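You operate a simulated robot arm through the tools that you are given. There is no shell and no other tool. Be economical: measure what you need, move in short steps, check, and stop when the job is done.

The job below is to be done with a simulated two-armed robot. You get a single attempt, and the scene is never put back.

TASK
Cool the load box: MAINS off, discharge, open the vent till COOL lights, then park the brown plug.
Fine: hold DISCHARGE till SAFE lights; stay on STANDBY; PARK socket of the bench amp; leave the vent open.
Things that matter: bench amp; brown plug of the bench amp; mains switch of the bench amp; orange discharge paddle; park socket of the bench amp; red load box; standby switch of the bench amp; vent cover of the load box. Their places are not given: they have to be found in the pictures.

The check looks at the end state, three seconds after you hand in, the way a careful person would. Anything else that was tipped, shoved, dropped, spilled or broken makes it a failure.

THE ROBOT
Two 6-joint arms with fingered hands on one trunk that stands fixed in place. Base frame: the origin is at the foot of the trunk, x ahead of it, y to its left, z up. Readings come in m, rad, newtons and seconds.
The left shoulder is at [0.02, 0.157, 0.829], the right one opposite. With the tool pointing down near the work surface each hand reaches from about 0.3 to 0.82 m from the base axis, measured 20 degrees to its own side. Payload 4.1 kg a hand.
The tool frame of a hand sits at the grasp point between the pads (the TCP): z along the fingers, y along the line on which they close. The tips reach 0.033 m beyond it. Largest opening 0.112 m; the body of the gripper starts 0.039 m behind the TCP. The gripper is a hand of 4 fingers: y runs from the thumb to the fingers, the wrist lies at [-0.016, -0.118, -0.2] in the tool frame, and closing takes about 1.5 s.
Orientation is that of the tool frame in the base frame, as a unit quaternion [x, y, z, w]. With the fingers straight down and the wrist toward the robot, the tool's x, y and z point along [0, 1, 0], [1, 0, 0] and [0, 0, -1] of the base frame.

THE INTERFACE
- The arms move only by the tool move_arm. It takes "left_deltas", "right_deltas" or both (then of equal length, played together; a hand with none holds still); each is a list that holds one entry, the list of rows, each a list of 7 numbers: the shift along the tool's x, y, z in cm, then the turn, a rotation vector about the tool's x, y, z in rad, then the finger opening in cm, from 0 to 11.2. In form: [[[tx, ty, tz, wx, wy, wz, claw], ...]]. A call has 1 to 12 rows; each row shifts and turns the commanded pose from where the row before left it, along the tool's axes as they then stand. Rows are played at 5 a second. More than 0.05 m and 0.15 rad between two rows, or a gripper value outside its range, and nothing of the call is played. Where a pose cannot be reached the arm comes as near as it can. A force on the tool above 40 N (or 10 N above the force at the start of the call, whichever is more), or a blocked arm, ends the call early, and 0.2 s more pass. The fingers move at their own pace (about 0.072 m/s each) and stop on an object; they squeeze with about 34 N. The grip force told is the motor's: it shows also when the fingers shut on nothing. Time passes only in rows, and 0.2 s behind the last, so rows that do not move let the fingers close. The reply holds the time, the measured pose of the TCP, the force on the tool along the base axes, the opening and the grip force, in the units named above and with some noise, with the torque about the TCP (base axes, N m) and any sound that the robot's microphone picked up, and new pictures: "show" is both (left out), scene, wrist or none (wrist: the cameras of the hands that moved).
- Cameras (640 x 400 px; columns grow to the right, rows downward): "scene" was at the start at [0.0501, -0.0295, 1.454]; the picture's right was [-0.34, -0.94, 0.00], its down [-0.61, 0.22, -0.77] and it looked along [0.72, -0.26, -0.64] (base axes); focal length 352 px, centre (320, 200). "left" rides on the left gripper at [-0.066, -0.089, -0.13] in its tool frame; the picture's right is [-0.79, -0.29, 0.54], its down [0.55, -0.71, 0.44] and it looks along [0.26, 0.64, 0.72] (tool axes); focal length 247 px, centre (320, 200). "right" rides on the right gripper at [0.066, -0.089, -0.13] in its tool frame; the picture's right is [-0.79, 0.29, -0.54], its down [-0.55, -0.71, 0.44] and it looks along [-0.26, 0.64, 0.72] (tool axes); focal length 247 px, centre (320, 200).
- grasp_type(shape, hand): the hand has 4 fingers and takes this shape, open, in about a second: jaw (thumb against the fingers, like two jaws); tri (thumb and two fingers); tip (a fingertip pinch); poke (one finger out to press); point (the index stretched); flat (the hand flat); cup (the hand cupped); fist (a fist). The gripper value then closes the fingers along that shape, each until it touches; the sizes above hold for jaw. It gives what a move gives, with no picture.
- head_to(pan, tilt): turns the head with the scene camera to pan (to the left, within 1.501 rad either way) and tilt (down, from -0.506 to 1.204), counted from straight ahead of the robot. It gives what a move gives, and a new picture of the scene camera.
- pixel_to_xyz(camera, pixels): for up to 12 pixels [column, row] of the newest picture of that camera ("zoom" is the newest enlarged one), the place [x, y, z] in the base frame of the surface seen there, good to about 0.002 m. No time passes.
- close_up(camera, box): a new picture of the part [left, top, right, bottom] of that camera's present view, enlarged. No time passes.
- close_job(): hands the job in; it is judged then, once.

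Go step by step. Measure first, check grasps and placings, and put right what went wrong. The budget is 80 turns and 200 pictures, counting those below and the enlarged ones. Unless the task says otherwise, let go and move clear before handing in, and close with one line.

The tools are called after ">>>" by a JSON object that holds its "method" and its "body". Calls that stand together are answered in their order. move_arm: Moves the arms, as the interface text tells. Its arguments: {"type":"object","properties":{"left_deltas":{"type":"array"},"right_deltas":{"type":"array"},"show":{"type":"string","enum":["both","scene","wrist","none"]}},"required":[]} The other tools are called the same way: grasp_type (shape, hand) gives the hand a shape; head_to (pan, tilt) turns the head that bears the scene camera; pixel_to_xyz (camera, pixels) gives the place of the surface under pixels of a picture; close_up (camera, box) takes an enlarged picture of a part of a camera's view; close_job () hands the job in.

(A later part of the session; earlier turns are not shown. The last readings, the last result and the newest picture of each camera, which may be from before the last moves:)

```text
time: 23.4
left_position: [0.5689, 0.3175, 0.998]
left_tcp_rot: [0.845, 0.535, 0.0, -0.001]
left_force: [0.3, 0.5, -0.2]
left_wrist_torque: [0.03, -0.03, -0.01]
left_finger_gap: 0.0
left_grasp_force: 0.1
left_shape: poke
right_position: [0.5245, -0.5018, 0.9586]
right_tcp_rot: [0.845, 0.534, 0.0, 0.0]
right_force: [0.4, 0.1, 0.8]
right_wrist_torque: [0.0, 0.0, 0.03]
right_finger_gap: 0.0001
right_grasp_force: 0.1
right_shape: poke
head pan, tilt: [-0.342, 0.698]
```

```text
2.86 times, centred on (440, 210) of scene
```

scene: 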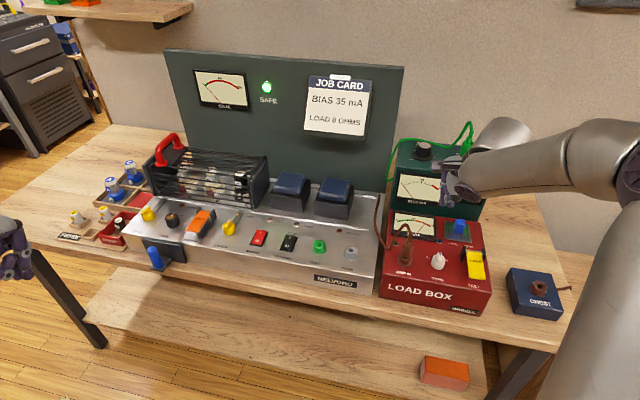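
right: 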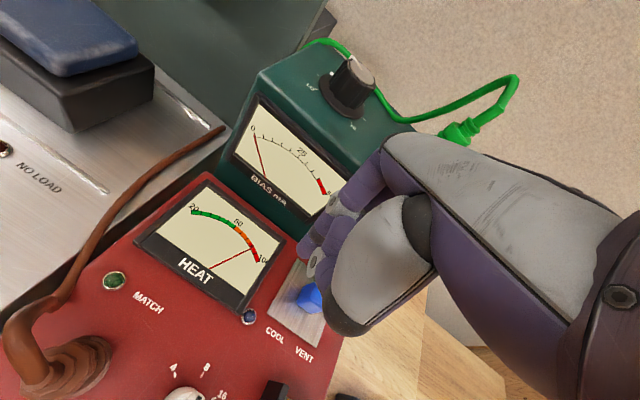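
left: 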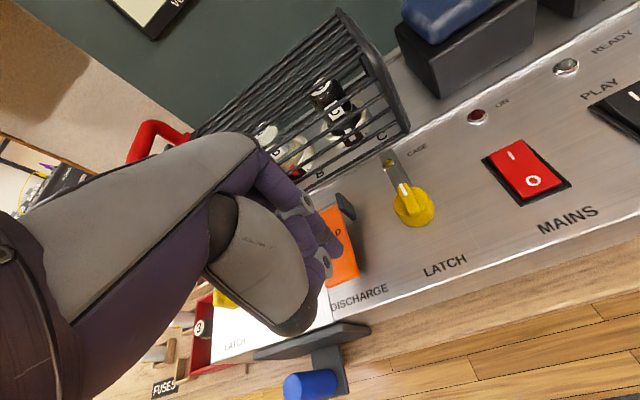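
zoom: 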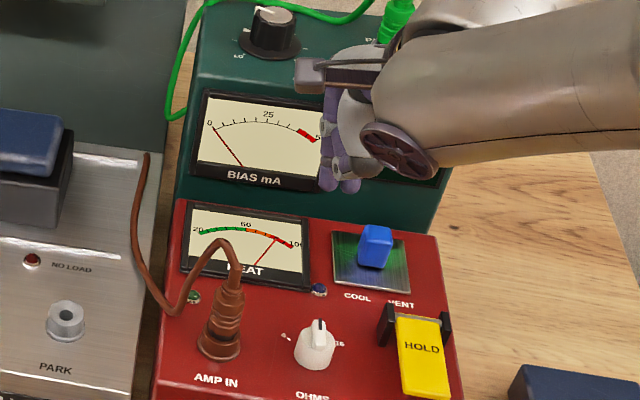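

The finger is left of the knob and above it, but the hand is close to the green meter. I'll measure the clearance.

>>> {"method": "pixel_to_xyz", "body": {"camera": "zoom", "pixels": [[340, 185], [325, 185], [352, 182], [310, 75], [360, 75], [330, 130], [380, 40], [250, 80], [205, 95], [200, 190], [400, 10], [380, 175]]}}

>>> {"method": "close_up", "body": {"camera": "right", "box": [220, 120, 460, 340]}}

```text
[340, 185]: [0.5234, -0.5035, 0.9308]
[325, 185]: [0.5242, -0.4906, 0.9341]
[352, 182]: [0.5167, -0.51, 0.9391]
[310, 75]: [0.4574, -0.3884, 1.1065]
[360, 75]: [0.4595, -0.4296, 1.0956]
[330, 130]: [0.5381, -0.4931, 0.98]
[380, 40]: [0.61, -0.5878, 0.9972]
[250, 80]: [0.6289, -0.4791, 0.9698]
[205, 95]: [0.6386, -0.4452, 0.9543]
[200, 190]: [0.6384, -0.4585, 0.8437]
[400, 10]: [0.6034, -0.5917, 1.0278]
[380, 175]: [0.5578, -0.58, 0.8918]
```

```text
1.82 times, centred on (340, 230) of right
```

zoom: 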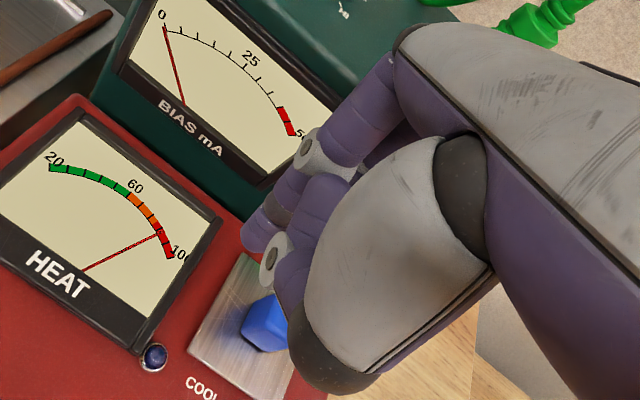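

The TCP is 7 cm in front of the green meter's face and level with the knob, 2 cm to its left. I'll lower the tip to about 1.2 cm above the plate.

>>> {"method": "move_arm", "body": {"right_deltas": [[[0, 0, 2, 0, 0, 0, 0], [0, 0, 2, 0, 0, 0, 0], [0, 0, 1.5, 0, 0, 0, 0], [0, 0, 0, 0, 0, 0, 0]]], "show": "none"}}

>>> {"method": "close_up", "body": {"camera": "scene", "box": [400, 180, 500, 260]}}

>>> {"method": "close_up", "body": {"camera": "right", "box": [220, 120, 460, 340]}}

```text
time: 24.4
left_position: [0.5693, 0.3161, 0.9979]
left_tcp_rot: [0.845, 0.534, -0.001, 0.0]
left_force: [0.3, 0.0, -0.3]
left_wrist_torque: [-0.02, -0.01, 0.03]
left_finger_gap: 0.0002
left_grasp_force: 0.1
left_shape: poke
right_position: [0.524, -0.5031, 0.9038]
right_tcp_rot: [0.845, 0.535, 0.0, 0.0]
right_force: [-0.8, -0.8, -0.2]
right_wrist_torque: [-0.01, 0.04, 0.02]
right_finger_gap: 0.0002
right_grasp_force: 0.1
right_shape: poke
head pan, tilt: [-0.342, 0.698]
```

```text
5.00 times, centred on (450, 220) of scene
```

zoom: 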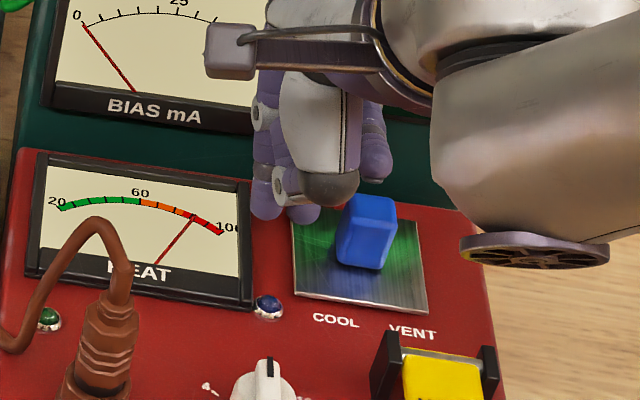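

```text
1.82 times, centred on (340, 230) of right
```

zoom: 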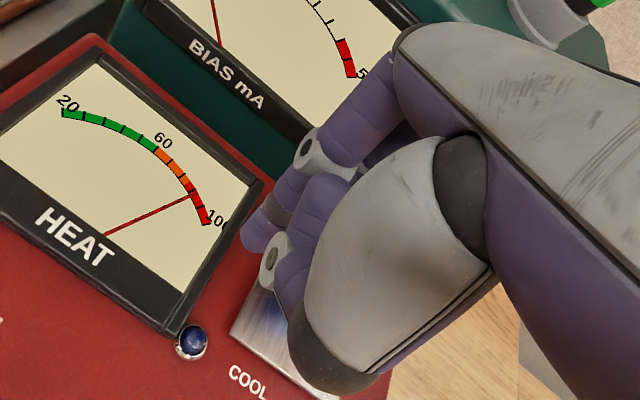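

The two fingertips are at (265,212) and (302,215) of the zoom, left of the knob. I'll check their level and the folded finger at (375,175).

>>> {"method": "close_up", "body": {"camera": "scene", "box": [400, 180, 500, 260]}}

>>> {"method": "pixel_to_xyz", "body": {"camera": "zoom", "pixels": [[265, 212], [302, 215], [375, 175], [330, 195], [370, 210], [350, 240], [310, 205], [292, 185]]}}

```text
5.00 times, centred on (450, 220) of scene
```

zoom: 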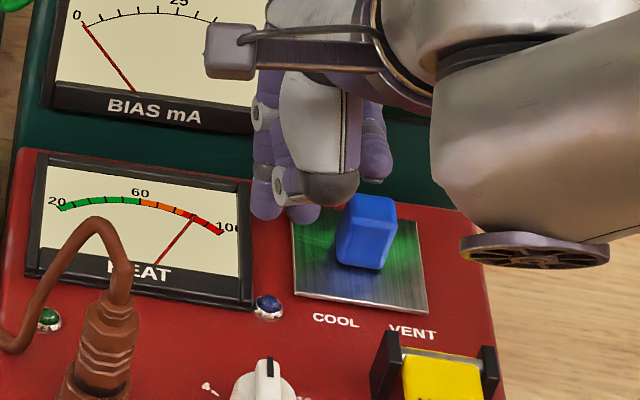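

```text
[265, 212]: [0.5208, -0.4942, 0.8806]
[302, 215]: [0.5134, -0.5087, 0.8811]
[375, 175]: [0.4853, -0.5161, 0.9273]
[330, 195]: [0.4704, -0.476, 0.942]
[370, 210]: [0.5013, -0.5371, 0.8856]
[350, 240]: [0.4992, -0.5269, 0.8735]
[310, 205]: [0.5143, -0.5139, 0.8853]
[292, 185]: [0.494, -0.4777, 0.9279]
```

The folded finger clears the knob's top (0.927 vs 0.887). I'll lower by 0.6 cm and push right along the box, 3 cm to start.

>>> {"method": "move_arm", "body": {"right_deltas": [[[0, 0, 0.6, 0, 0, 0, 0], [-1.0, -0.1, 0, 0, 0, 0, 0], [-0.5, -0.05, 0, 0, 0, 0, 0], [-0.5, -0.05, 0, 0, 0, 0, 0], [-0.5, -0.05, 0, 0, 0, 0, 0], [-0.5, -0.05, 0, 0, 0, 0, 0], [0, 0, 0, 0, 0, 0, 0]]], "show": "none"}}

>>> {"method": "close_up", "body": {"camera": "scene", "box": [400, 180, 500, 260]}}

```text
time: 26.0
left_position: [0.5703, 0.3176, 0.9976]
left_tcp_rot: [0.845, 0.535, -0.001, 0.0]
left_force: [-0.7, -0.2, -0.1]
left_wrist_torque: [0.02, -0.02, -0.01]
left_finger_gap: 0.0001
left_grasp_force: 0.2
left_shape: poke
right_position: [0.5081, -0.5294, 0.8995]
right_tcp_rot: [0.845, 0.535, 0.0, 0.0]
right_force: [1.8, 0.2, -1.2]
right_wrist_torque: [0.07, -0.02, -0.04]
right_finger_gap: 0.0
right_grasp_force: 0.2
right_shape: poke
head pan, tilt: [-0.342, 0.698]
```

```text
5.00 times, centred on (450, 220) of scene
```

zoom: 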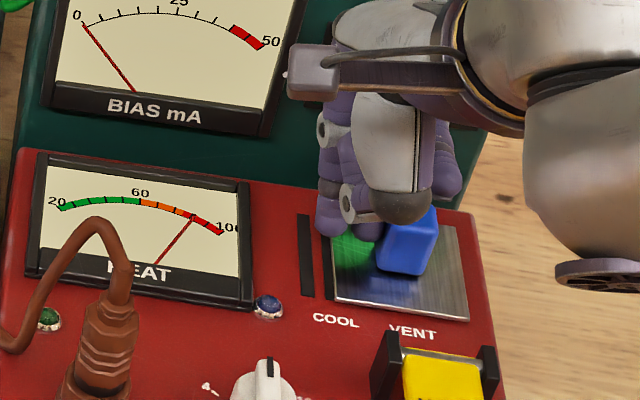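

It slides right; a dark slot now shows at zoom (305,255). I'll continue.

>>> {"method": "move_arm", "body": {"right_deltas": [[[-0.7, -0.07, 0, 0, 0, 0, 0], [-0.7, -0.07, 0, 0, 0, 0, 0], [-0.6, -0.06, 0, 0, 0, 0, 0], [-0.5, -0.05, 0, 0, 0, 0, 0], [0, 0, 0, 0, 0, 0, 0]]], "show": "none"}}

>>> {"method": "close_up", "body": {"camera": "scene", "box": [400, 180, 500, 260]}}

```text
time: 27.2
left_position: [0.5696, 0.3165, 0.9966]
left_tcp_rot: [0.845, 0.534, 0.0, 0.0]
left_force: [0.3, 0.6, 0.5]
left_wrist_torque: [-0.01, -0.03, -0.02]
left_finger_gap: 0.0001
left_grasp_force: 0.2
left_shape: poke
right_position: [0.4945, -0.5505, 0.8994]
right_tcp_rot: [0.845, 0.535, 0.0, 0.0]
right_force: [-0.2, 0.4, 0.0]
right_wrist_torque: [0.01, 0.02, 0.02]
right_finger_gap: 0.0
right_grasp_force: 0.1
right_shape: poke
head pan, tilt: [-0.342, 0.698]
```

```text
5.00 times, centred on (450, 220) of scene
```

zoom: 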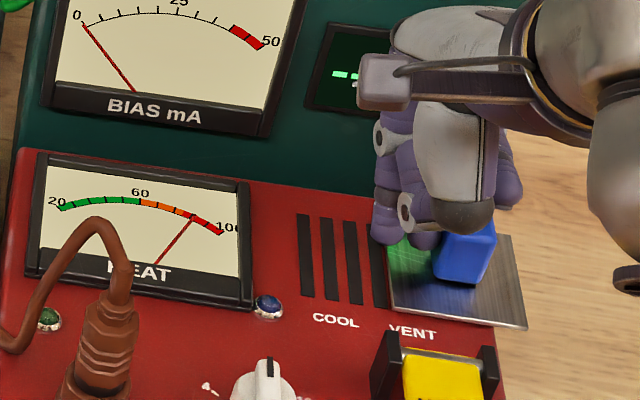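

Four slots are open now. I'll nudge another 0.8 cm in small steps, watching for a stop.

>>> {"method": "move_arm", "body": {"right_deltas": [[[-0.3, -0.03, 0, 0, 0, 0, 0], [-0.3, -0.03, 0, 0, 0, 0, 0], [-0.2, -0.02, 0, 0, 0, 0, 0], [0, 0, 0, 0, 0, 0, 0], [0, 0, 0, 0, 0, 0, 0], [0, 0, 0, 0, 0, 0, 0], [0, 0, 0, 0, 0, 0, 0], [0, 0, 0, 0, 0, 0, 0]]], "show": "none"}}

>>> {"method": "close_up", "body": {"camera": "scene", "box": [400, 180, 500, 260]}}

```text
time: 29.0
left_position: [0.5699, 0.3172, 0.9976]
left_tcp_rot: [0.845, 0.534, 0.0, 0.0]
left_force: [1.1, 0.4, 0.1]
left_wrist_torque: [0.01, 0.02, -0.01]
left_finger_gap: 0.0
left_grasp_force: 0.1
left_shape: poke
right_position: [0.4898, -0.5576, 0.8988]
right_tcp_rot: [0.845, 0.535, 0.0, 0.0]
right_force: [0.2, 0.7, -0.9]
right_wrist_torque: [0.02, 0.01, -0.01]
right_finger_gap: 0.0001
right_grasp_force: 0.0
right_shape: poke
head pan, tilt: [-0.342, 0.698]
```

```text
5.00 times, centred on (450, 220) of scene
```

zoom: 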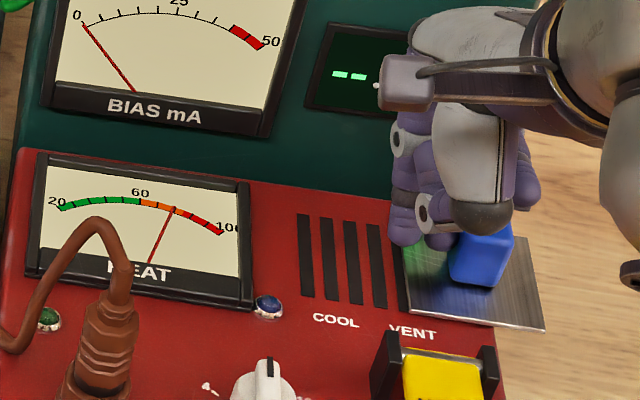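

HEAT is falling (from about 88 to 73), so the vent is open. A last 0.3 cm nudge, then I back off and lift.

>>> {"method": "move_arm", "body": {"right_deltas": [[[-0.3, -0.03, 0, 0, 0, 0, 0], [0, 0, 0, 0, 0, 0, 0], [0.6, 0, 0, 0, 0, 0, 0], [0.4, 0, -1, 0, 0, 0, 0], [0, 0, -4, 0, 0, 0, 0], [0, 0, -4, 0, 0, 0, 0], [0, -3, -4, 0, 0, 0, 0], [0, -4, -2, 0, 0, 0, 0], [0, -4, 0, 0, 0, 0, 0], [0, 0, 0, 0, 0, 0, 0], [0, 0, 0, 0, 0, 0, 0]]]}}

>>> {"method": "close_up", "body": {"camera": "scene", "box": [370, 180, 510, 280]}}

```text
time: 31.4
left_position: [0.569, 0.318, 0.9982]
left_tcp_rot: [0.845, 0.534, 0.0, 0.0]
left_force: [0.3, -0.3, -0.1]
left_wrist_torque: [-0.01, 0.03, -0.01]
left_finger_gap: 0.0003
left_grasp_force: 0.0
left_shape: poke
right_position: [0.3937, -0.506, 1.0493]
right_tcp_rot: [0.845, 0.535, 0.0, 0.0]
right_force: [0.1, -0.2, 0.3]
right_wrist_torque: [0.0, 0.0, -0.01]
right_finger_gap: 0.0004
right_grasp_force: 0.1
right_shape: poke
head pan, tilt: [-0.342, 0.698]
```

scene: 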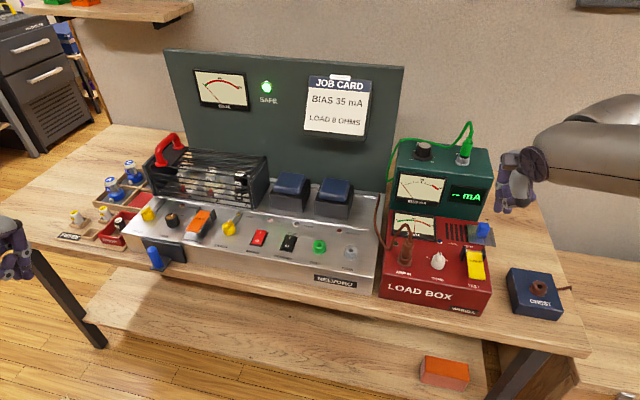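
right: 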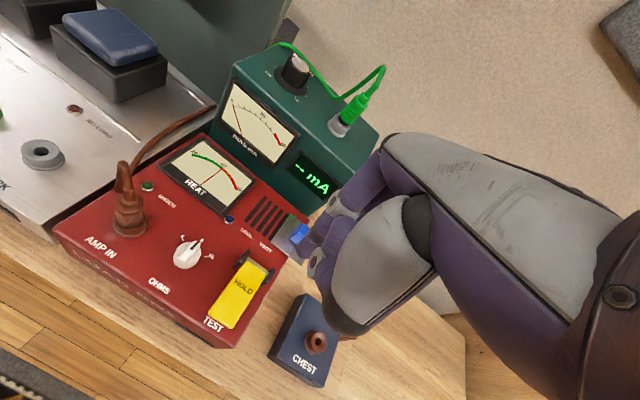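

```text
4.00 times, centred on (440, 230) of scene
```

zoom: 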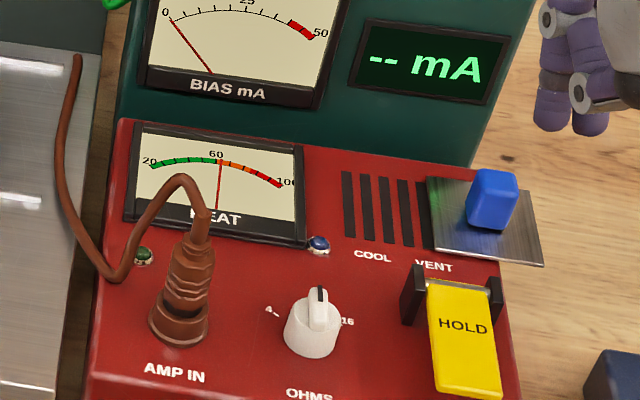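

HEAT is at 60 and falling, and COOL is not yet lit. Meanwhile I'll measure the plug and the PARK socket in this zoom and set the right hand to jaw.

>>> {"method": "pixel_to_xyz", "body": {"camera": "zoom", "pixels": [[180, 325], [178, 343], [187, 300], [190, 275], [196, 245], [200, 220], [180, 180], [150, 225], [160, 260], [172, 300], [206, 300], [215, 240]]}}

>>> {"method": "grasp_type", "body": {"shape": "jaw", "hand": "right"}}

>>> {"method": "close_up", "body": {"camera": "scene", "box": [330, 235, 370, 265]}}

>>> {"method": "pixel_to_xyz", "body": {"camera": "zoom", "pixels": [[340, 185], [340, 170], [340, 205], [300, 190], [370, 190], [350, 260], [320, 190]]}}

```text
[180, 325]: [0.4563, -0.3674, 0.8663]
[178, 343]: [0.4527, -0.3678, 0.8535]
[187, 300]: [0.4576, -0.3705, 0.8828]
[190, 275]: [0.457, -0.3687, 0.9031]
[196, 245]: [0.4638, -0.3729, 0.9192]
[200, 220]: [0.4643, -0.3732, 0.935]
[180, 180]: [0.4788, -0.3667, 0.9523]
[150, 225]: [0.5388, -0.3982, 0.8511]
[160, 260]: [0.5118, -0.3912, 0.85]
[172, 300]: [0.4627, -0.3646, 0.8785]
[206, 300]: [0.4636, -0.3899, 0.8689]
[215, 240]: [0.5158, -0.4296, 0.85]
```

```text
time: 32.3
left_position: [0.569, 0.3163, 0.997]
left_tcp_rot: [0.845, 0.534, 0.0, 0.0]
left_force: [-0.3, -0.3, 0.1]
left_wrist_torque: [0.02, -0.02, 0.02]
left_finger_gap: 0.0
left_grasp_force: 0.1
left_shape: poke
right_position: [0.3941, -0.5055, 1.0506]
right_tcp_rot: [0.845, 0.535, 0.0, 0.001]
right_force: [-0.2, -0.3, 0.3]
right_wrist_torque: [0.01, -0.02, 0.01]
right_finger_gap: 0.112
right_grasp_force: 0.0
right_shape: jaw
head pan, tilt: [-0.342, 0.698]
```

```text
13.33 times, centred on (350, 250) of scene
```

zoom: 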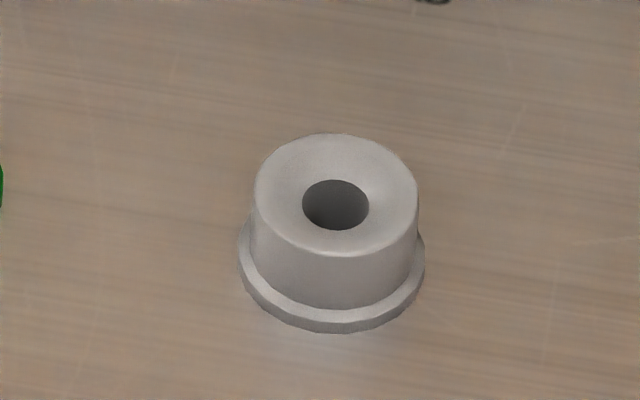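

```text
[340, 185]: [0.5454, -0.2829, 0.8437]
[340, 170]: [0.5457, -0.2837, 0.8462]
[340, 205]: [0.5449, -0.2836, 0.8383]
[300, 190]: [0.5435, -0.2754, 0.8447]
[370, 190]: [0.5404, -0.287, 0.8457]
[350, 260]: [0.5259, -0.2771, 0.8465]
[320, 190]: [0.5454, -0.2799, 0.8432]
```

PARK's hole is at about (0.541,-0.281), rim z 0.846; the plug axis is at about (0.466,-0.376), with the body up to z 0.903 and the cable arching to 0.955. I'll hover the jaw above the plug and check COOL.

>>> {"method": "move_arm", "body": {"right_deltas": [[[3.7, 0.24, 0, 0, 0, 0, 6], [3.7, 0.24, 0, 0, 0, 0, 6], [3.7, 0.24, 0, 0, 0, 0, 6], [3.7, 0.24, 0, 0, 0, 0, 6], [0, 0, 2, 0, 0, 0, 6], [0, 0, 0, 0, 0, 0, 6], [0, 0, 0, 0, 0, 0, 6], [0, 0, 0, 0, 0, 0, 6]]]}}

>>> {"method": "close_up", "body": {"camera": "scene", "box": [360, 150, 510, 280]}}

```text
time: 34.1
left_position: [0.5698, 0.318, 0.9977]
left_tcp_rot: [0.845, 0.535, 0.0, -0.001]
left_force: [-0.7, -0.6, -0.5]
left_wrist_torque: [-0.02, -0.01, 0.05]
left_finger_gap: 0.0
left_grasp_force: 0.1
left_shape: poke
right_position: [0.4658, -0.3765, 1.0283]
right_tcp_rot: [0.845, 0.534, 0.0, 0.0]
right_force: [0.5, -1.6, 0.4]
right_wrist_torque: [-0.01, 0.01, 0.0]
right_finger_gap: 0.0604
right_grasp_force: 0.0
right_shape: jaw
head pan, tilt: [-0.342, 0.698]
```

scene: 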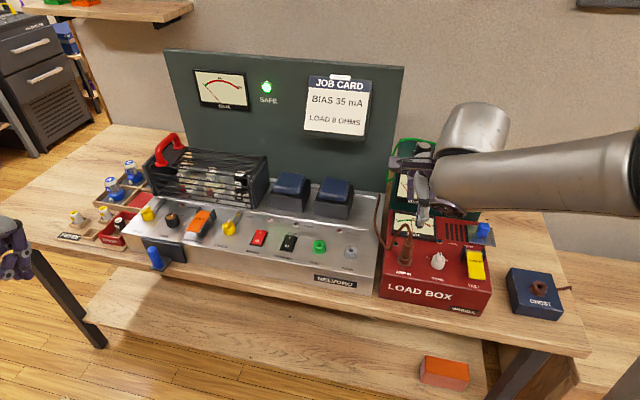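
right: 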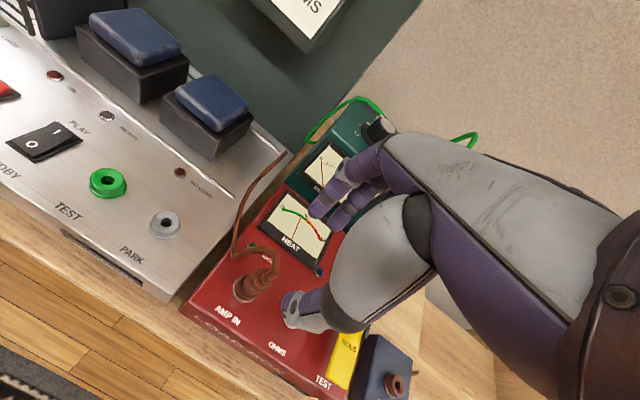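

```text
3.08 times, centred on (435, 215) of scene
```

zoom: 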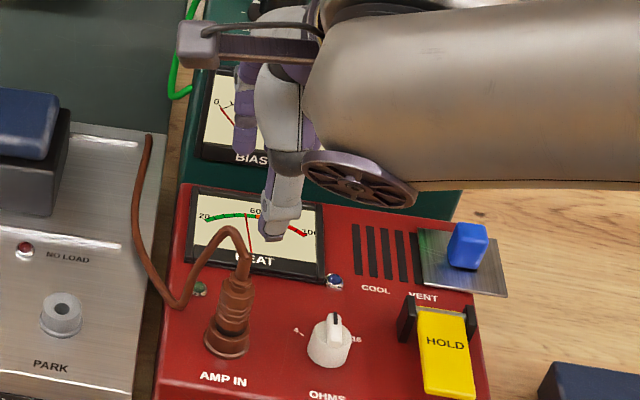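

HEAT is about 57 and COOL is not clearly lit. I'll check the lamp closely and verify the finger positions.

>>> {"method": "pixel_to_xyz", "body": {"camera": "zoom", "pixels": [[270, 228], [265, 237], [285, 200], [243, 150], [235, 300], [237, 265], [244, 240]]}}

>>> {"method": "move_arm", "body": {"right_deltas": [[[0, 0, 2, 0, 0, 0, 6], [0, 0, 2, 0, 0, 0, 6], [0, 0, 2, 0, 0, 0, 6], [0, 0, 0, 0, 0, 0, 6], [0, 0, 0, 0, 0, 0, 6], [0, 0, 0, 0, 0, 0, 6], [0, 0, 0, 0, 0, 0, 6], [0, 0, 0, 0, 0, 0, 6], [0, 0, 0, 0, 0, 0, 6], [0, 0, 0, 0, 0, 0, 6]]], "show": "wrist"}}

>>> {"method": "close_up", "body": {"camera": "scene", "box": [370, 190, 480, 290]}}

```text
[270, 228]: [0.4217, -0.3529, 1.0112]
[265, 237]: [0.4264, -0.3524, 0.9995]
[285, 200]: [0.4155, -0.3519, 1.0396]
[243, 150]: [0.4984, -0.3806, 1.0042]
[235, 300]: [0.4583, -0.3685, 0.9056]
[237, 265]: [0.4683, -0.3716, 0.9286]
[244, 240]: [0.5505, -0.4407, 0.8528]
```

```text
time: 36.3
left_position: [0.5686, 0.3155, 0.9976]
left_tcp_rot: [0.845, 0.535, 0.0, -0.001]
left_force: [-0.4, -0.1, 0.4]
left_wrist_torque: [-0.01, -0.02, 0.02]
left_finger_gap: 0.0
left_grasp_force: 0.1
left_shape: poke
right_position: [0.4652, -0.3733, 0.9694]
right_tcp_rot: [0.845, 0.534, 0.001, 0.0]
right_force: [-0.3, 0.6, 1.0]
right_wrist_torque: [0.03, 0.02, -0.05]
right_finger_gap: 0.0606
right_grasp_force: 0.0
right_shape: jaw
head pan, tilt: [-0.342, 0.698]
```

right: 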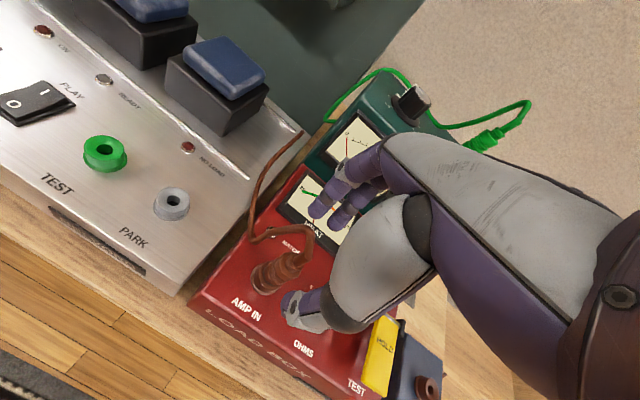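

```text
4.00 times, centred on (425, 240) of scene
```

zoom: 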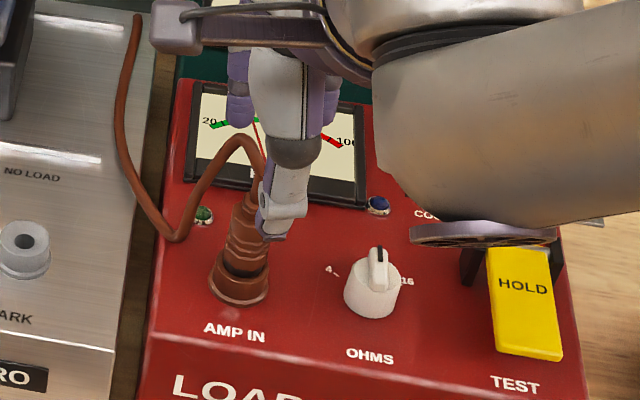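

COOL is still dark at (378,205). I'll lower the open jaw around the plug body while it cools.

>>> {"method": "move_arm", "body": {"right_deltas": [[[0, 0, 1.5, 0, 0, 0, 6], [0, 0, 1.5, 0, 0, 0, 6], [0, 0, 1.5, 0, 0, 0, 6], [0, 0, 1, 0, 0, 0, 6], [0, 0, 0, 0, 0, 0, 6], [0, 0, 0, 0, 0, 0, 6], [0, 0, 0, 0, 0, 0, 6], [0, 0, 0, 0, 0, 0, 6], [0, 0, 0, 0, 0, 0, 6], [0, 0, 0, 0, 0, 0, 6], [0, 0, 0, 0, 0, 0, 6], [0, 0, 0, 0, 0, 0, 6]]], "show": "none"}}

>>> {"method": "close_up", "body": {"camera": "scene", "box": [370, 190, 480, 290]}}

>>> {"method": "close_up", "body": {"camera": "right", "box": [220, 130, 400, 350]}}

```text
time: 38.9
left_position: [0.5696, 0.3163, 0.9974]
left_tcp_rot: [0.845, 0.534, 0.0, 0.0]
left_force: [0.2, 0.1, 0.6]
left_wrist_torque: [0.01, -0.03, 0.0]
left_finger_gap: 0.0
left_grasp_force: 0.1
left_shape: poke
right_position: [0.4656, -0.3738, 0.9154]
right_tcp_rot: [0.845, 0.534, 0.0, 0.0]
right_force: [-0.1, 0.1, 0.3]
right_wrist_torque: [0.02, 0.03, 0.0]
right_finger_gap: 0.0606
right_grasp_force: 0.0
right_shape: jaw
head pan, tilt: [-0.342, 0.698]
```

```text
4.00 times, centred on (425, 240) of scene
```

zoom: 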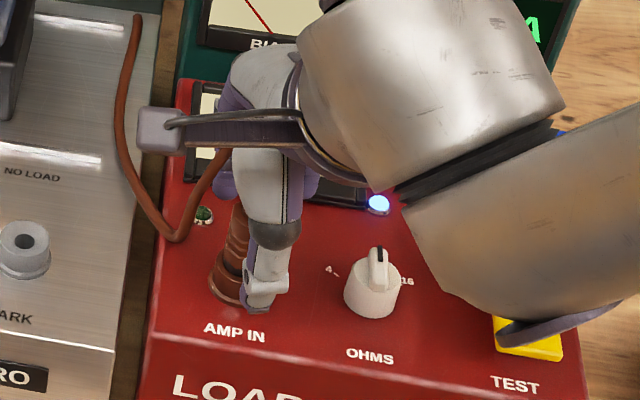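

```text
1.82 times, centred on (310, 240) of right
```

zoom: 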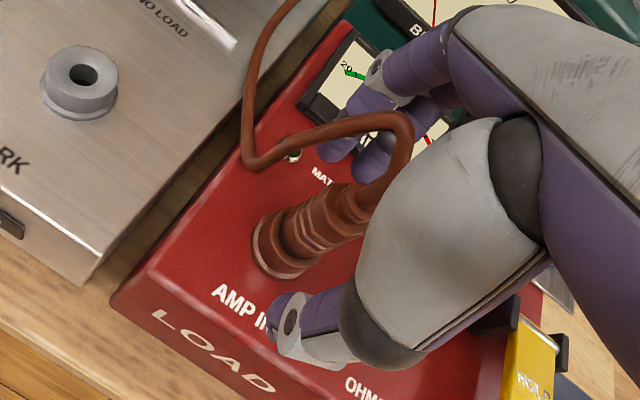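

COOL is lit blue at (378,203). Before closing, I'll check the thumb's sideways alignment with the plug.

>>> {"method": "pixel_to_xyz", "body": {"camera": "zoom", "pixels": [[280, 340], [290, 310], [270, 310], [300, 355], [280, 255], [330, 200], [310, 230], [350, 205], [340, 150], [375, 165], [265, 240], [385, 130]]}}

>>> {"method": "close_up", "body": {"camera": "scene", "box": [410, 230, 450, 270]}}

```text
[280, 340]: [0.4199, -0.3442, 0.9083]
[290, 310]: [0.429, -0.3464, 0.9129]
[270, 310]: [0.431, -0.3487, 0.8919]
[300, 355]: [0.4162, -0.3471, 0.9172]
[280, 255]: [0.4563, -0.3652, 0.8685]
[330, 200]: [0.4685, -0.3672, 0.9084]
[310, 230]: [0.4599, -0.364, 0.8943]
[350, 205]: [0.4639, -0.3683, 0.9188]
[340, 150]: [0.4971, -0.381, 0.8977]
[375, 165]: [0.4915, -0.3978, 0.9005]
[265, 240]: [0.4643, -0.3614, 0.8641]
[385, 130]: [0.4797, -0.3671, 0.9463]
```

```text
10.00 times, centred on (430, 250) of scene
```

zoom: 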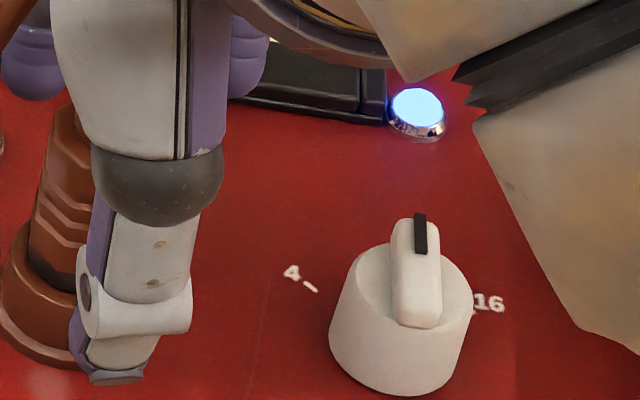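

The thumb and fingers are centred on the plug within 2 mm. I'll lower 0.5 cm and close.

>>> {"method": "move_arm", "body": {"right_deltas": [[[0, 0.1, 0.5, 0, 0, 0, 6], [0, 0, 0, 0, 0, 0, 3.5], [0, 0, 0, 0, 0, 0, 1.5], [0, 0, 0, 0, 0, 0, 0.5], [0, 0, 0, 0, 0, 0, 0.5], [0, 0, 0, 0, 0, 0, 0.5], [0, 0, 0, 0, 0, 0, 0.5], [0, 0, 0, 0, 0, 0, 0.5], [0, 0, 0, 0, 0, 0, 0.5]]], "show": "none"}}

>>> {"method": "close_up", "body": {"camera": "scene", "box": [370, 190, 480, 290]}}

>>> {"method": "close_up", "body": {"camera": "right", "box": [220, 130, 400, 350]}}

```text
time: 40.9
left_position: [0.5701, 0.3172, 0.9974]
left_tcp_rot: [0.845, 0.535, 0.0, 0.0]
left_force: [1.3, 0.6, -0.4]
left_wrist_torque: [0.01, -0.03, -0.01]
left_finger_gap: 0.0
left_grasp_force: 0.0
left_shape: poke
right_position: [0.467, -0.3749, 0.9092]
right_tcp_rot: [0.845, 0.534, 0.0, 0.0]
right_force: [-3.2, 2.2, 0.8]
right_wrist_torque: [0.07, 0.1, -0.01]
right_finger_gap: 0.015
right_grasp_force: 34.0
right_shape: jaw
head pan, tilt: [-0.342, 0.698]
```

```text
4.00 times, centred on (425, 240) of scene
```

zoom: 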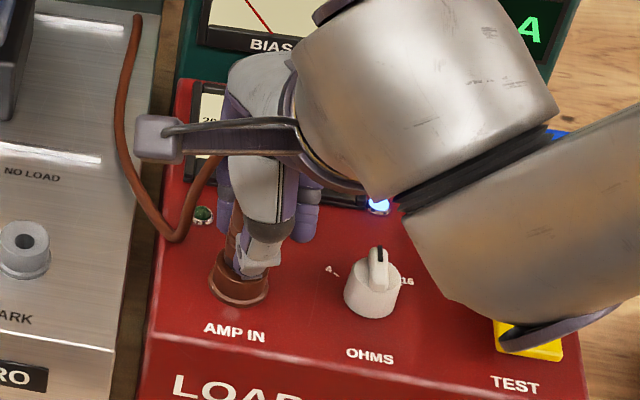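

```text
1.82 times, centred on (310, 240) of right
```

zoom: 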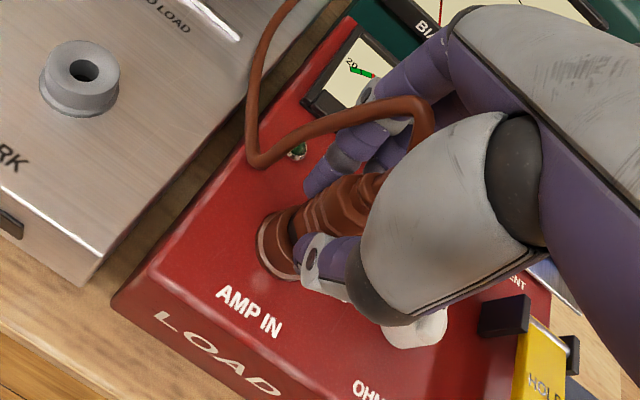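

Held with 34 N at a 1.5 cm gap. I'll pull straight up gently.

>>> {"method": "move_arm", "body": {"right_deltas": [[[0, 0, -0.4, 0, 0, 0, 0.5], [0, 0, -0.5, 0, 0, 0, 0.5], [0, 0, -0.6, 0, 0, 0, 0.5], [0, 0, -0.7, 0, 0, 0, 0.5], [0, 0, -0.8, 0, 0, 0, 0.5], [0, 0, -1, 0, 0, 0, 0.5], [0, 0, 0, 0, 0, 0, 0.5]]], "show": "none"}}

>>> {"method": "close_up", "body": {"camera": "scene", "box": [370, 190, 480, 290]}}

>>> {"method": "close_up", "body": {"camera": "right", "box": [180, 130, 400, 350]}}

```text
time: 42.5
left_position: [0.5703, 0.317, 0.9976]
left_tcp_rot: [0.845, 0.535, -0.001, 0.0]
left_force: [0.2, -0.2, -0.1]
left_wrist_torque: [-0.03, 0.01, -0.01]
left_finger_gap: 0.0
left_grasp_force: 0.0
left_shape: poke
right_position: [0.4659, -0.3755, 0.9498]
right_tcp_rot: [0.845, 0.535, 0.001, -0.001]
right_force: [0.5, -0.3, -0.5]
right_wrist_torque: [-0.02, 0.02, 0.04]
right_finger_gap: 0.0149
right_grasp_force: 33.7
right_shape: jaw
head pan, tilt: [-0.342, 0.698]
```

```text
4.00 times, centred on (425, 240) of scene
```

zoom: 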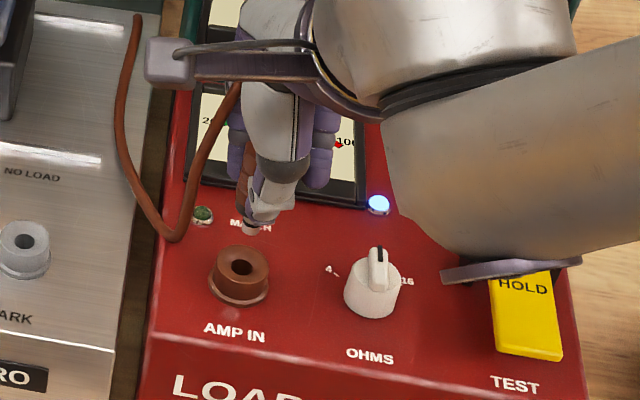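

```text
1.82 times, centred on (290, 240) of right
```

zoom: 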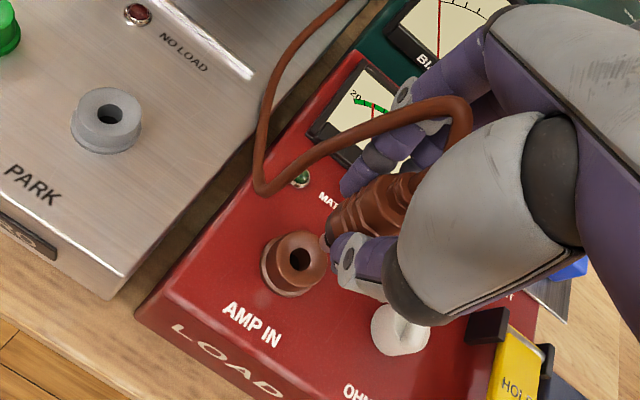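

The plug is out, with COOL still lit. I'll measure both socket rims identically to get the exact offset.

>>> {"method": "close_up", "body": {"camera": "scene", "box": [335, 230, 445, 280]}}

>>> {"method": "pixel_to_xyz", "body": {"camera": "right", "pixels": [[282, 252]]}}

```text
5.82 times, centred on (390, 255) of scene
```

zoom: 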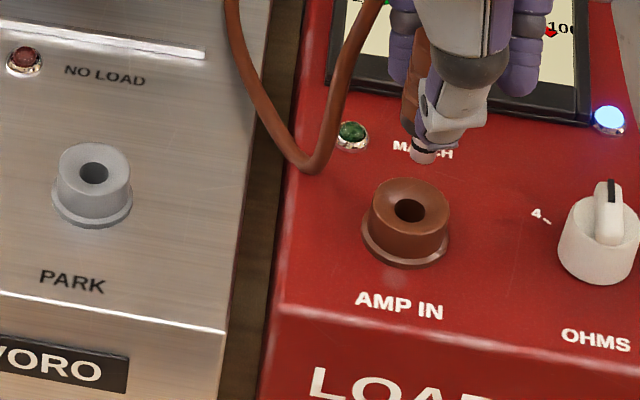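

```text
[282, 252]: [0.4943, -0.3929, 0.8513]
```

>>> {"method": "pixel_to_xyz", "body": {"camera": "zoom", "pixels": [[375, 208], [443, 209], [409, 183], [409, 230], [388, 195], [430, 195], [62, 171], [127, 172], [94, 148], [94, 193], [75, 158], [113, 158]]}}

```text
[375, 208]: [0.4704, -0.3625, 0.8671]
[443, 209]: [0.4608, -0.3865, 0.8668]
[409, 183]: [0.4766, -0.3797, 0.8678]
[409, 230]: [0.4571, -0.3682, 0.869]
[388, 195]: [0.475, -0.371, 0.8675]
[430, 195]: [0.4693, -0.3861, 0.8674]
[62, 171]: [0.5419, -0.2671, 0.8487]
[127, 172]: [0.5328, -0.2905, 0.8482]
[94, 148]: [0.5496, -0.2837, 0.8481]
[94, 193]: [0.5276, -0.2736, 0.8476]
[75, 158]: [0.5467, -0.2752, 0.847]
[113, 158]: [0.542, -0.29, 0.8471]
```

The offset between sockets is (0.072, 0.0956, -0.019), so the target TCP is (0.539,-0.279,0.890). I'll raise a little and move above PARK.

>>> {"method": "move_arm", "body": {"right_deltas": [[[0, 0, -2, 0, 0, 0, 0.5], [3, 0.6, 0, 0, 0, 0, 0.5], [3, 0.6, 0, 0, 0, 0, 0.5], [3, 0.6, 0, 0, 0, 0, 0.5], [2.7, 0.59, 0, 0, 0, 0, 0.5], [0, 0, 0, 0, 0, 0, 0.5], [0, 0, 0, 0, 0, 0, 0.5]]]}}

>>> {"method": "close_up", "body": {"camera": "scene", "box": [310, 180, 420, 280]}}

>>> {"method": "close_up", "body": {"camera": "right", "box": [180, 130, 400, 350]}}

```text
time: 44.1
left_position: [0.5697, 0.3168, 0.9971]
left_tcp_rot: [0.845, 0.534, -0.001, 0.0]
left_force: [-0.2, 0.6, 0.7]
left_wrist_torque: [-0.03, 0.01, 0.01]
left_finger_gap: 0.0
left_grasp_force: 0.1
left_shape: poke
right_position: [0.5387, -0.2791, 0.9677]
right_tcp_rot: [0.845, 0.534, 0.0, -0.001]
right_force: [0.7, 1.1, -1.0]
right_wrist_torque: [-0.01, 0.01, 0.01]
right_finger_gap: 0.0149
right_grasp_force: 34.2
right_shape: jaw
head pan, tilt: [-0.342, 0.698]
```

scene: 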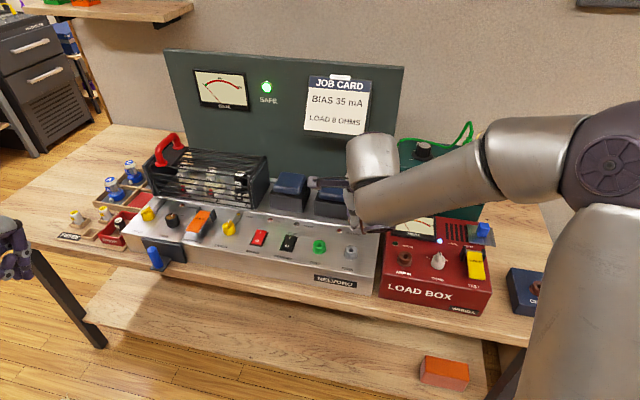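
right: 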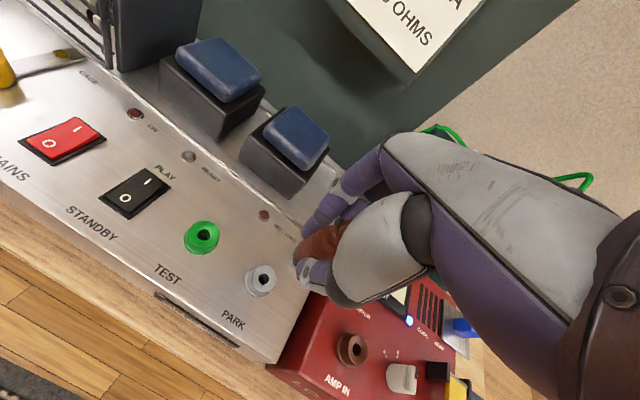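

```text
4.00 times, centred on (365, 230) of scene
```

zoom: 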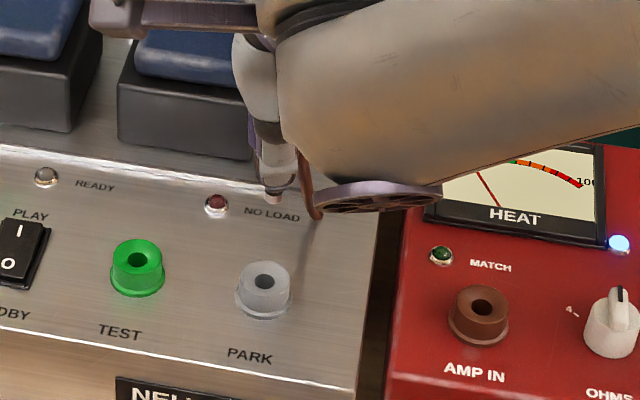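

```text
1.82 times, centred on (290, 240) of right
```

zoom: 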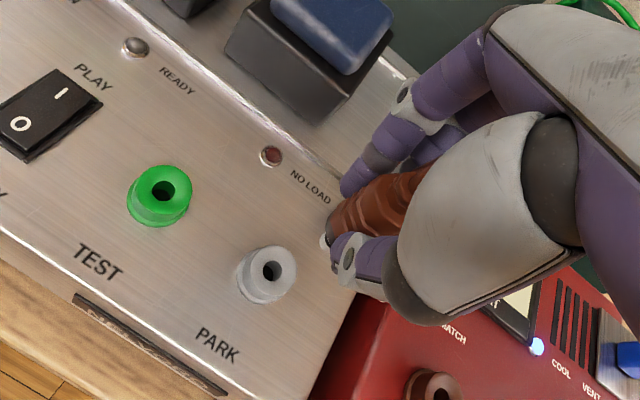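

Right above PARK (TCP 0.5387,-0.2791). I'll lower to just above the hole and check.

>>> {"method": "move_arm", "body": {"right_deltas": [[[0, 0, 1.5, 0, 0, 0, 0.5], [0, 0, 1.5, 0, 0, 0, 0.5], [0, 0, 0.8, 0, 0, 0, 0.5], [0, 0, 0, 0, 0, 0, 0.5]]], "show": "none"}}

>>> {"method": "close_up", "body": {"camera": "scene", "box": [325, 210, 385, 265]}}

>>> {"method": "close_up", "body": {"camera": "right", "box": [220, 180, 400, 320]}}

```text
time: 45.1
left_position: [0.5703, 0.3171, 0.9966]
left_tcp_rot: [0.846, 0.534, 0.0, 0.0]
left_force: [0.2, -0.6, -1.3]
left_wrist_torque: [0.02, 0.02, 0.0]
left_finger_gap: 0.0
left_grasp_force: 0.0
left_shape: poke
right_position: [0.5395, -0.2784, 0.9313]
right_tcp_rot: [0.846, 0.534, 0.0, 0.0]
right_force: [-1.0, -0.3, -0.9]
right_wrist_torque: [0.03, 0.03, -0.02]
right_finger_gap: 0.015
right_grasp_force: 34.2
right_shape: jaw
head pan, tilt: [-0.342, 0.698]
```

```text
7.27 times, centred on (355, 238) of scene
```

zoom: 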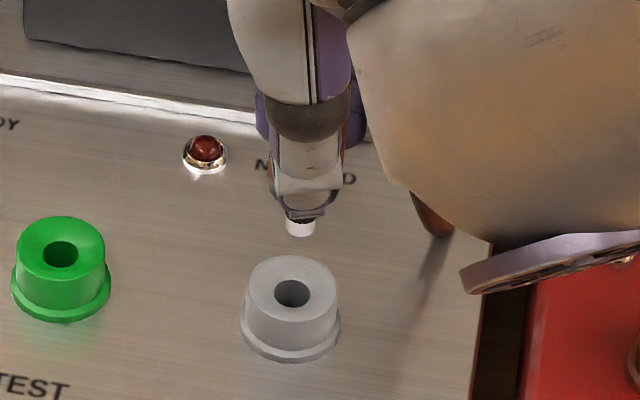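

```text
2.86 times, centred on (310, 250) of right
```

zoom: 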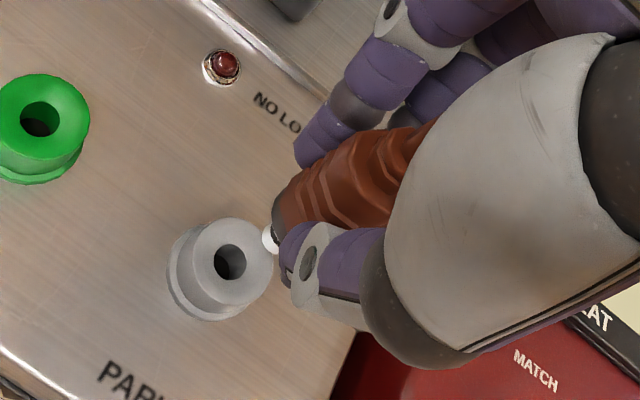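

The pin is in line with the hole within about 1 mm (the rim will guide it). I'll insert slowly.

>>> {"method": "move_arm", "body": {"right_deltas": [[[0, 0, 0.7, 0, 0, 0, 0.5], [0, 0, 0.5, 0, 0, 0, 0.5], [0, 0, 0.4, 0, 0, 0, 0.5], [0, 0, 0.4, 0, 0, 0, 0.5], [0, 0, 0.4, 0, 0, 0, 0.5], [0, 0, 0, 0, 0, 0, 0.5]]], "show": "none"}}

>>> {"method": "close_up", "body": {"camera": "scene", "box": [325, 210, 385, 265]}}

>>> {"method": "close_up", "body": {"camera": "right", "box": [220, 180, 400, 320]}}

```text
time: 46.5
left_position: [0.571, 0.3162, 0.9976]
left_tcp_rot: [0.845, 0.534, 0.0, 0.0]
left_force: [0.4, 0.4, -0.1]
left_wrist_torque: [0.0, -0.02, 0.01]
left_finger_gap: 0.0002
left_grasp_force: 0.0
left_shape: poke
right_position: [0.5385, -0.2786, 0.9074]
right_tcp_rot: [0.845, 0.534, -0.001, -0.001]
right_force: [-0.1, 1.0, -1.0]
right_wrist_torque: [0.0, -0.04, -0.01]
right_finger_gap: 0.0151
right_grasp_force: 33.8
right_shape: jaw
head pan, tilt: [-0.342, 0.698]
```

```text
7.27 times, centred on (355, 238) of scene
```

zoom: 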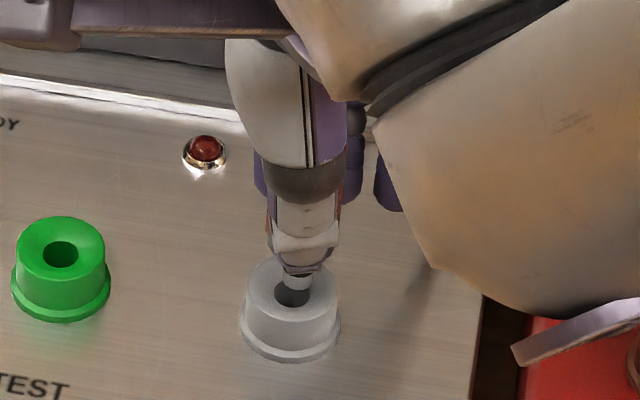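

```text
2.86 times, centred on (310, 250) of right
```

zoom: 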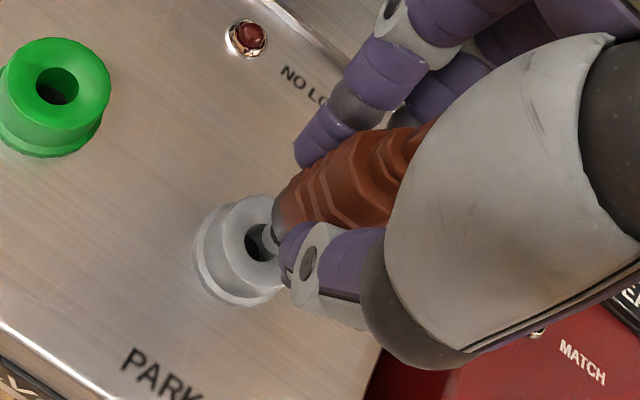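

The pin is at the mouth of the hole. I'll continue the last 1.7 cm in small steps.

>>> {"method": "move_arm", "body": {"right_deltas": [[[0.04, 0, 0.3, 0, 0, 0, 0.5], [0, 0, 0.3, 0, 0, 0, 0.5], [0, 0, 0.3, 0, 0, 0, 0.5], [0, 0, 0.3, 0, 0, 0, 0.5], [0, 0, 0.3, 0, 0, 0, 0.5], [0, 0, 0.2, 0, 0, 0, 0.5], [0, 0, 0, 0, 0, 0, 0.5]]], "show": "none"}}

>>> {"method": "close_up", "body": {"camera": "scene", "box": [325, 210, 385, 265]}}

>>> {"method": "close_up", "body": {"camera": "right", "box": [220, 180, 400, 320]}}

```text
time: 48.1
left_position: [0.5706, 0.3166, 0.9977]
left_tcp_rot: [0.845, 0.535, 0.0, 0.0]
left_force: [-0.1, -0.1, 0.5]
left_wrist_torque: [-0.01, 0.01, 0.05]
left_finger_gap: 0.0
left_grasp_force: 0.0
left_shape: poke
right_position: [0.5381, -0.278, 0.8905]
right_tcp_rot: [0.845, 0.535, 0.0, -0.001]
right_force: [-0.7, 0.5, -0.9]
right_wrist_torque: [0.03, 0.02, 0.0]
right_finger_gap: 0.0148
right_grasp_force: 33.8
right_shape: jaw
head pan, tilt: [-0.342, 0.698]
```

```text
7.27 times, centred on (355, 238) of scene
```

zoom: 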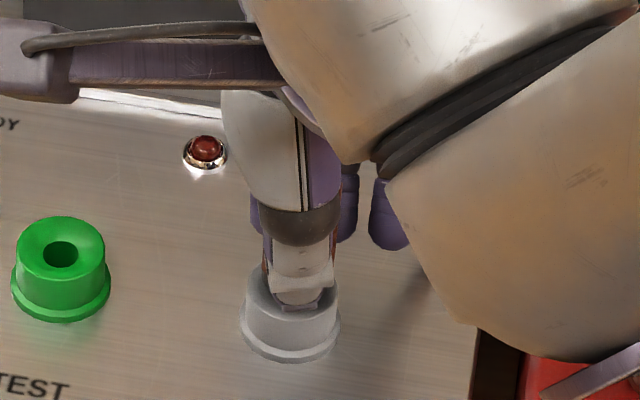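

```text
2.86 times, centred on (310, 250) of right
```

zoom: 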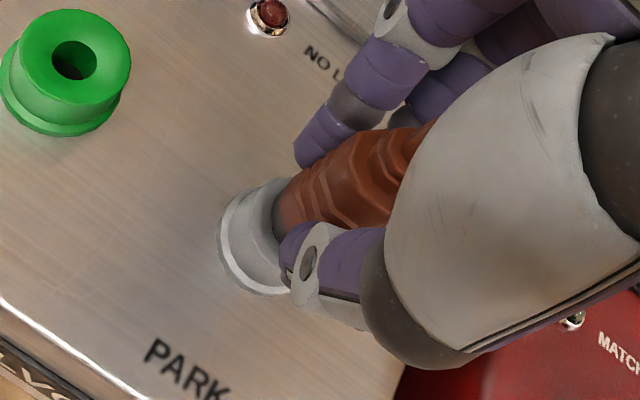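

It has gone in without resistance to the expected height. I'll press slightly more to feel the seat.

>>> {"method": "move_arm", "body": {"right_deltas": [[[0, 0, 0.15, 0, 0, 0, 0.5], [0, 0, 0.15, 0, 0, 0, 0.5], [0, 0, 0.1, 0, 0, 0, 0.5], [0, 0, 0, 0, 0, 0, 0.5]]], "show": "none"}}

```text
time: 49.1
left_position: [0.5687, 0.3174, 0.9974]
left_tcp_rot: [0.845, 0.534, 0.0, 0.0]
left_force: [0.4, -0.1, -0.2]
left_wrist_torque: [-0.02, 0.03, -0.01]
left_finger_gap: 0.0001
left_grasp_force: 0.1
left_shape: poke
right_position: [0.5398, -0.2794, 0.8866]
right_tcp_rot: [0.845, 0.535, 0.001, 0.001]
right_force: [-6.4, 3.5, 16.8]
right_wrist_torque: [0.08, 0.11, -0.04]
right_finger_gap: 0.0155
right_grasp_force: 33.7
right_shape: jaw
head pan, tilt: [-0.342, 0.698]
```

Seated: 17 N of upward reaction. I'll back off 0.3 cm of commanded press, open, and check before withdrawing.

>>> {"method": "move_arm", "body": {"right_deltas": [[[0, 0, -0.2, 0, 0, 0, 0.5], [0, 0, 0, 0, 0, 0, 3], [0, 0, 0, 0, 0, 0, 5], [0, 0, 0, 0, 0, 0, 6], [0, 0, 0, 0, 0, 0, 6], [0, 0, 0, 0, 0, 0, 6]]], "show": "none"}}

>>> {"method": "close_up", "body": {"camera": "right", "box": [180, 130, 400, 350]}}

>>> {"method": "close_up", "body": {"camera": "scene", "box": [310, 180, 420, 280]}}

```text
time: 50.5
left_position: [0.5691, 0.3166, 0.9974]
left_tcp_rot: [0.845, 0.535, 0.0, 0.0]
left_force: [0.1, 0.4, 0.0]
left_wrist_torque: [-0.01, 0.0, -0.02]
left_finger_gap: 0.0
left_grasp_force: 0.1
left_shape: poke
right_position: [0.5386, -0.2797, 0.8872]
right_tcp_rot: [0.845, 0.534, 0.0, 0.001]
right_force: [0.5, 0.6, -0.3]
right_wrist_torque: [0.0, -0.03, 0.02]
right_finger_gap: 0.0593
right_grasp_force: 0.1
right_shape: jaw
head pan, tilt: [-0.342, 0.698]
```

```text
1.82 times, centred on (290, 240) of right
```

zoom: 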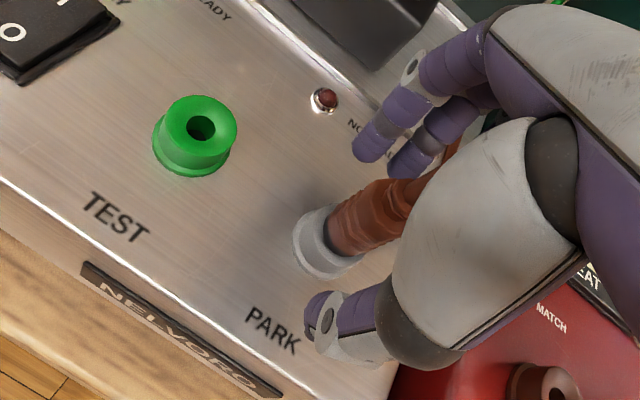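

```text
4.00 times, centred on (365, 230) of scene
```

zoom: 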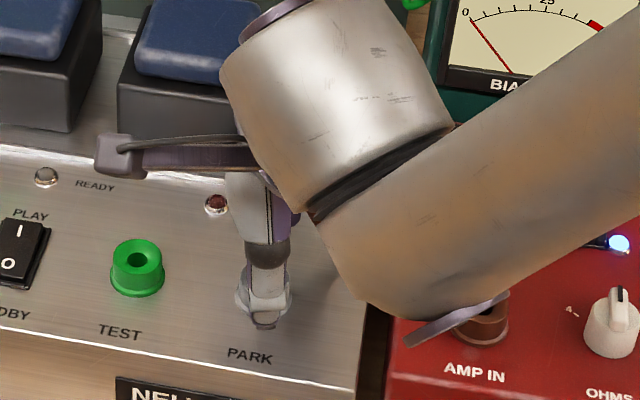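

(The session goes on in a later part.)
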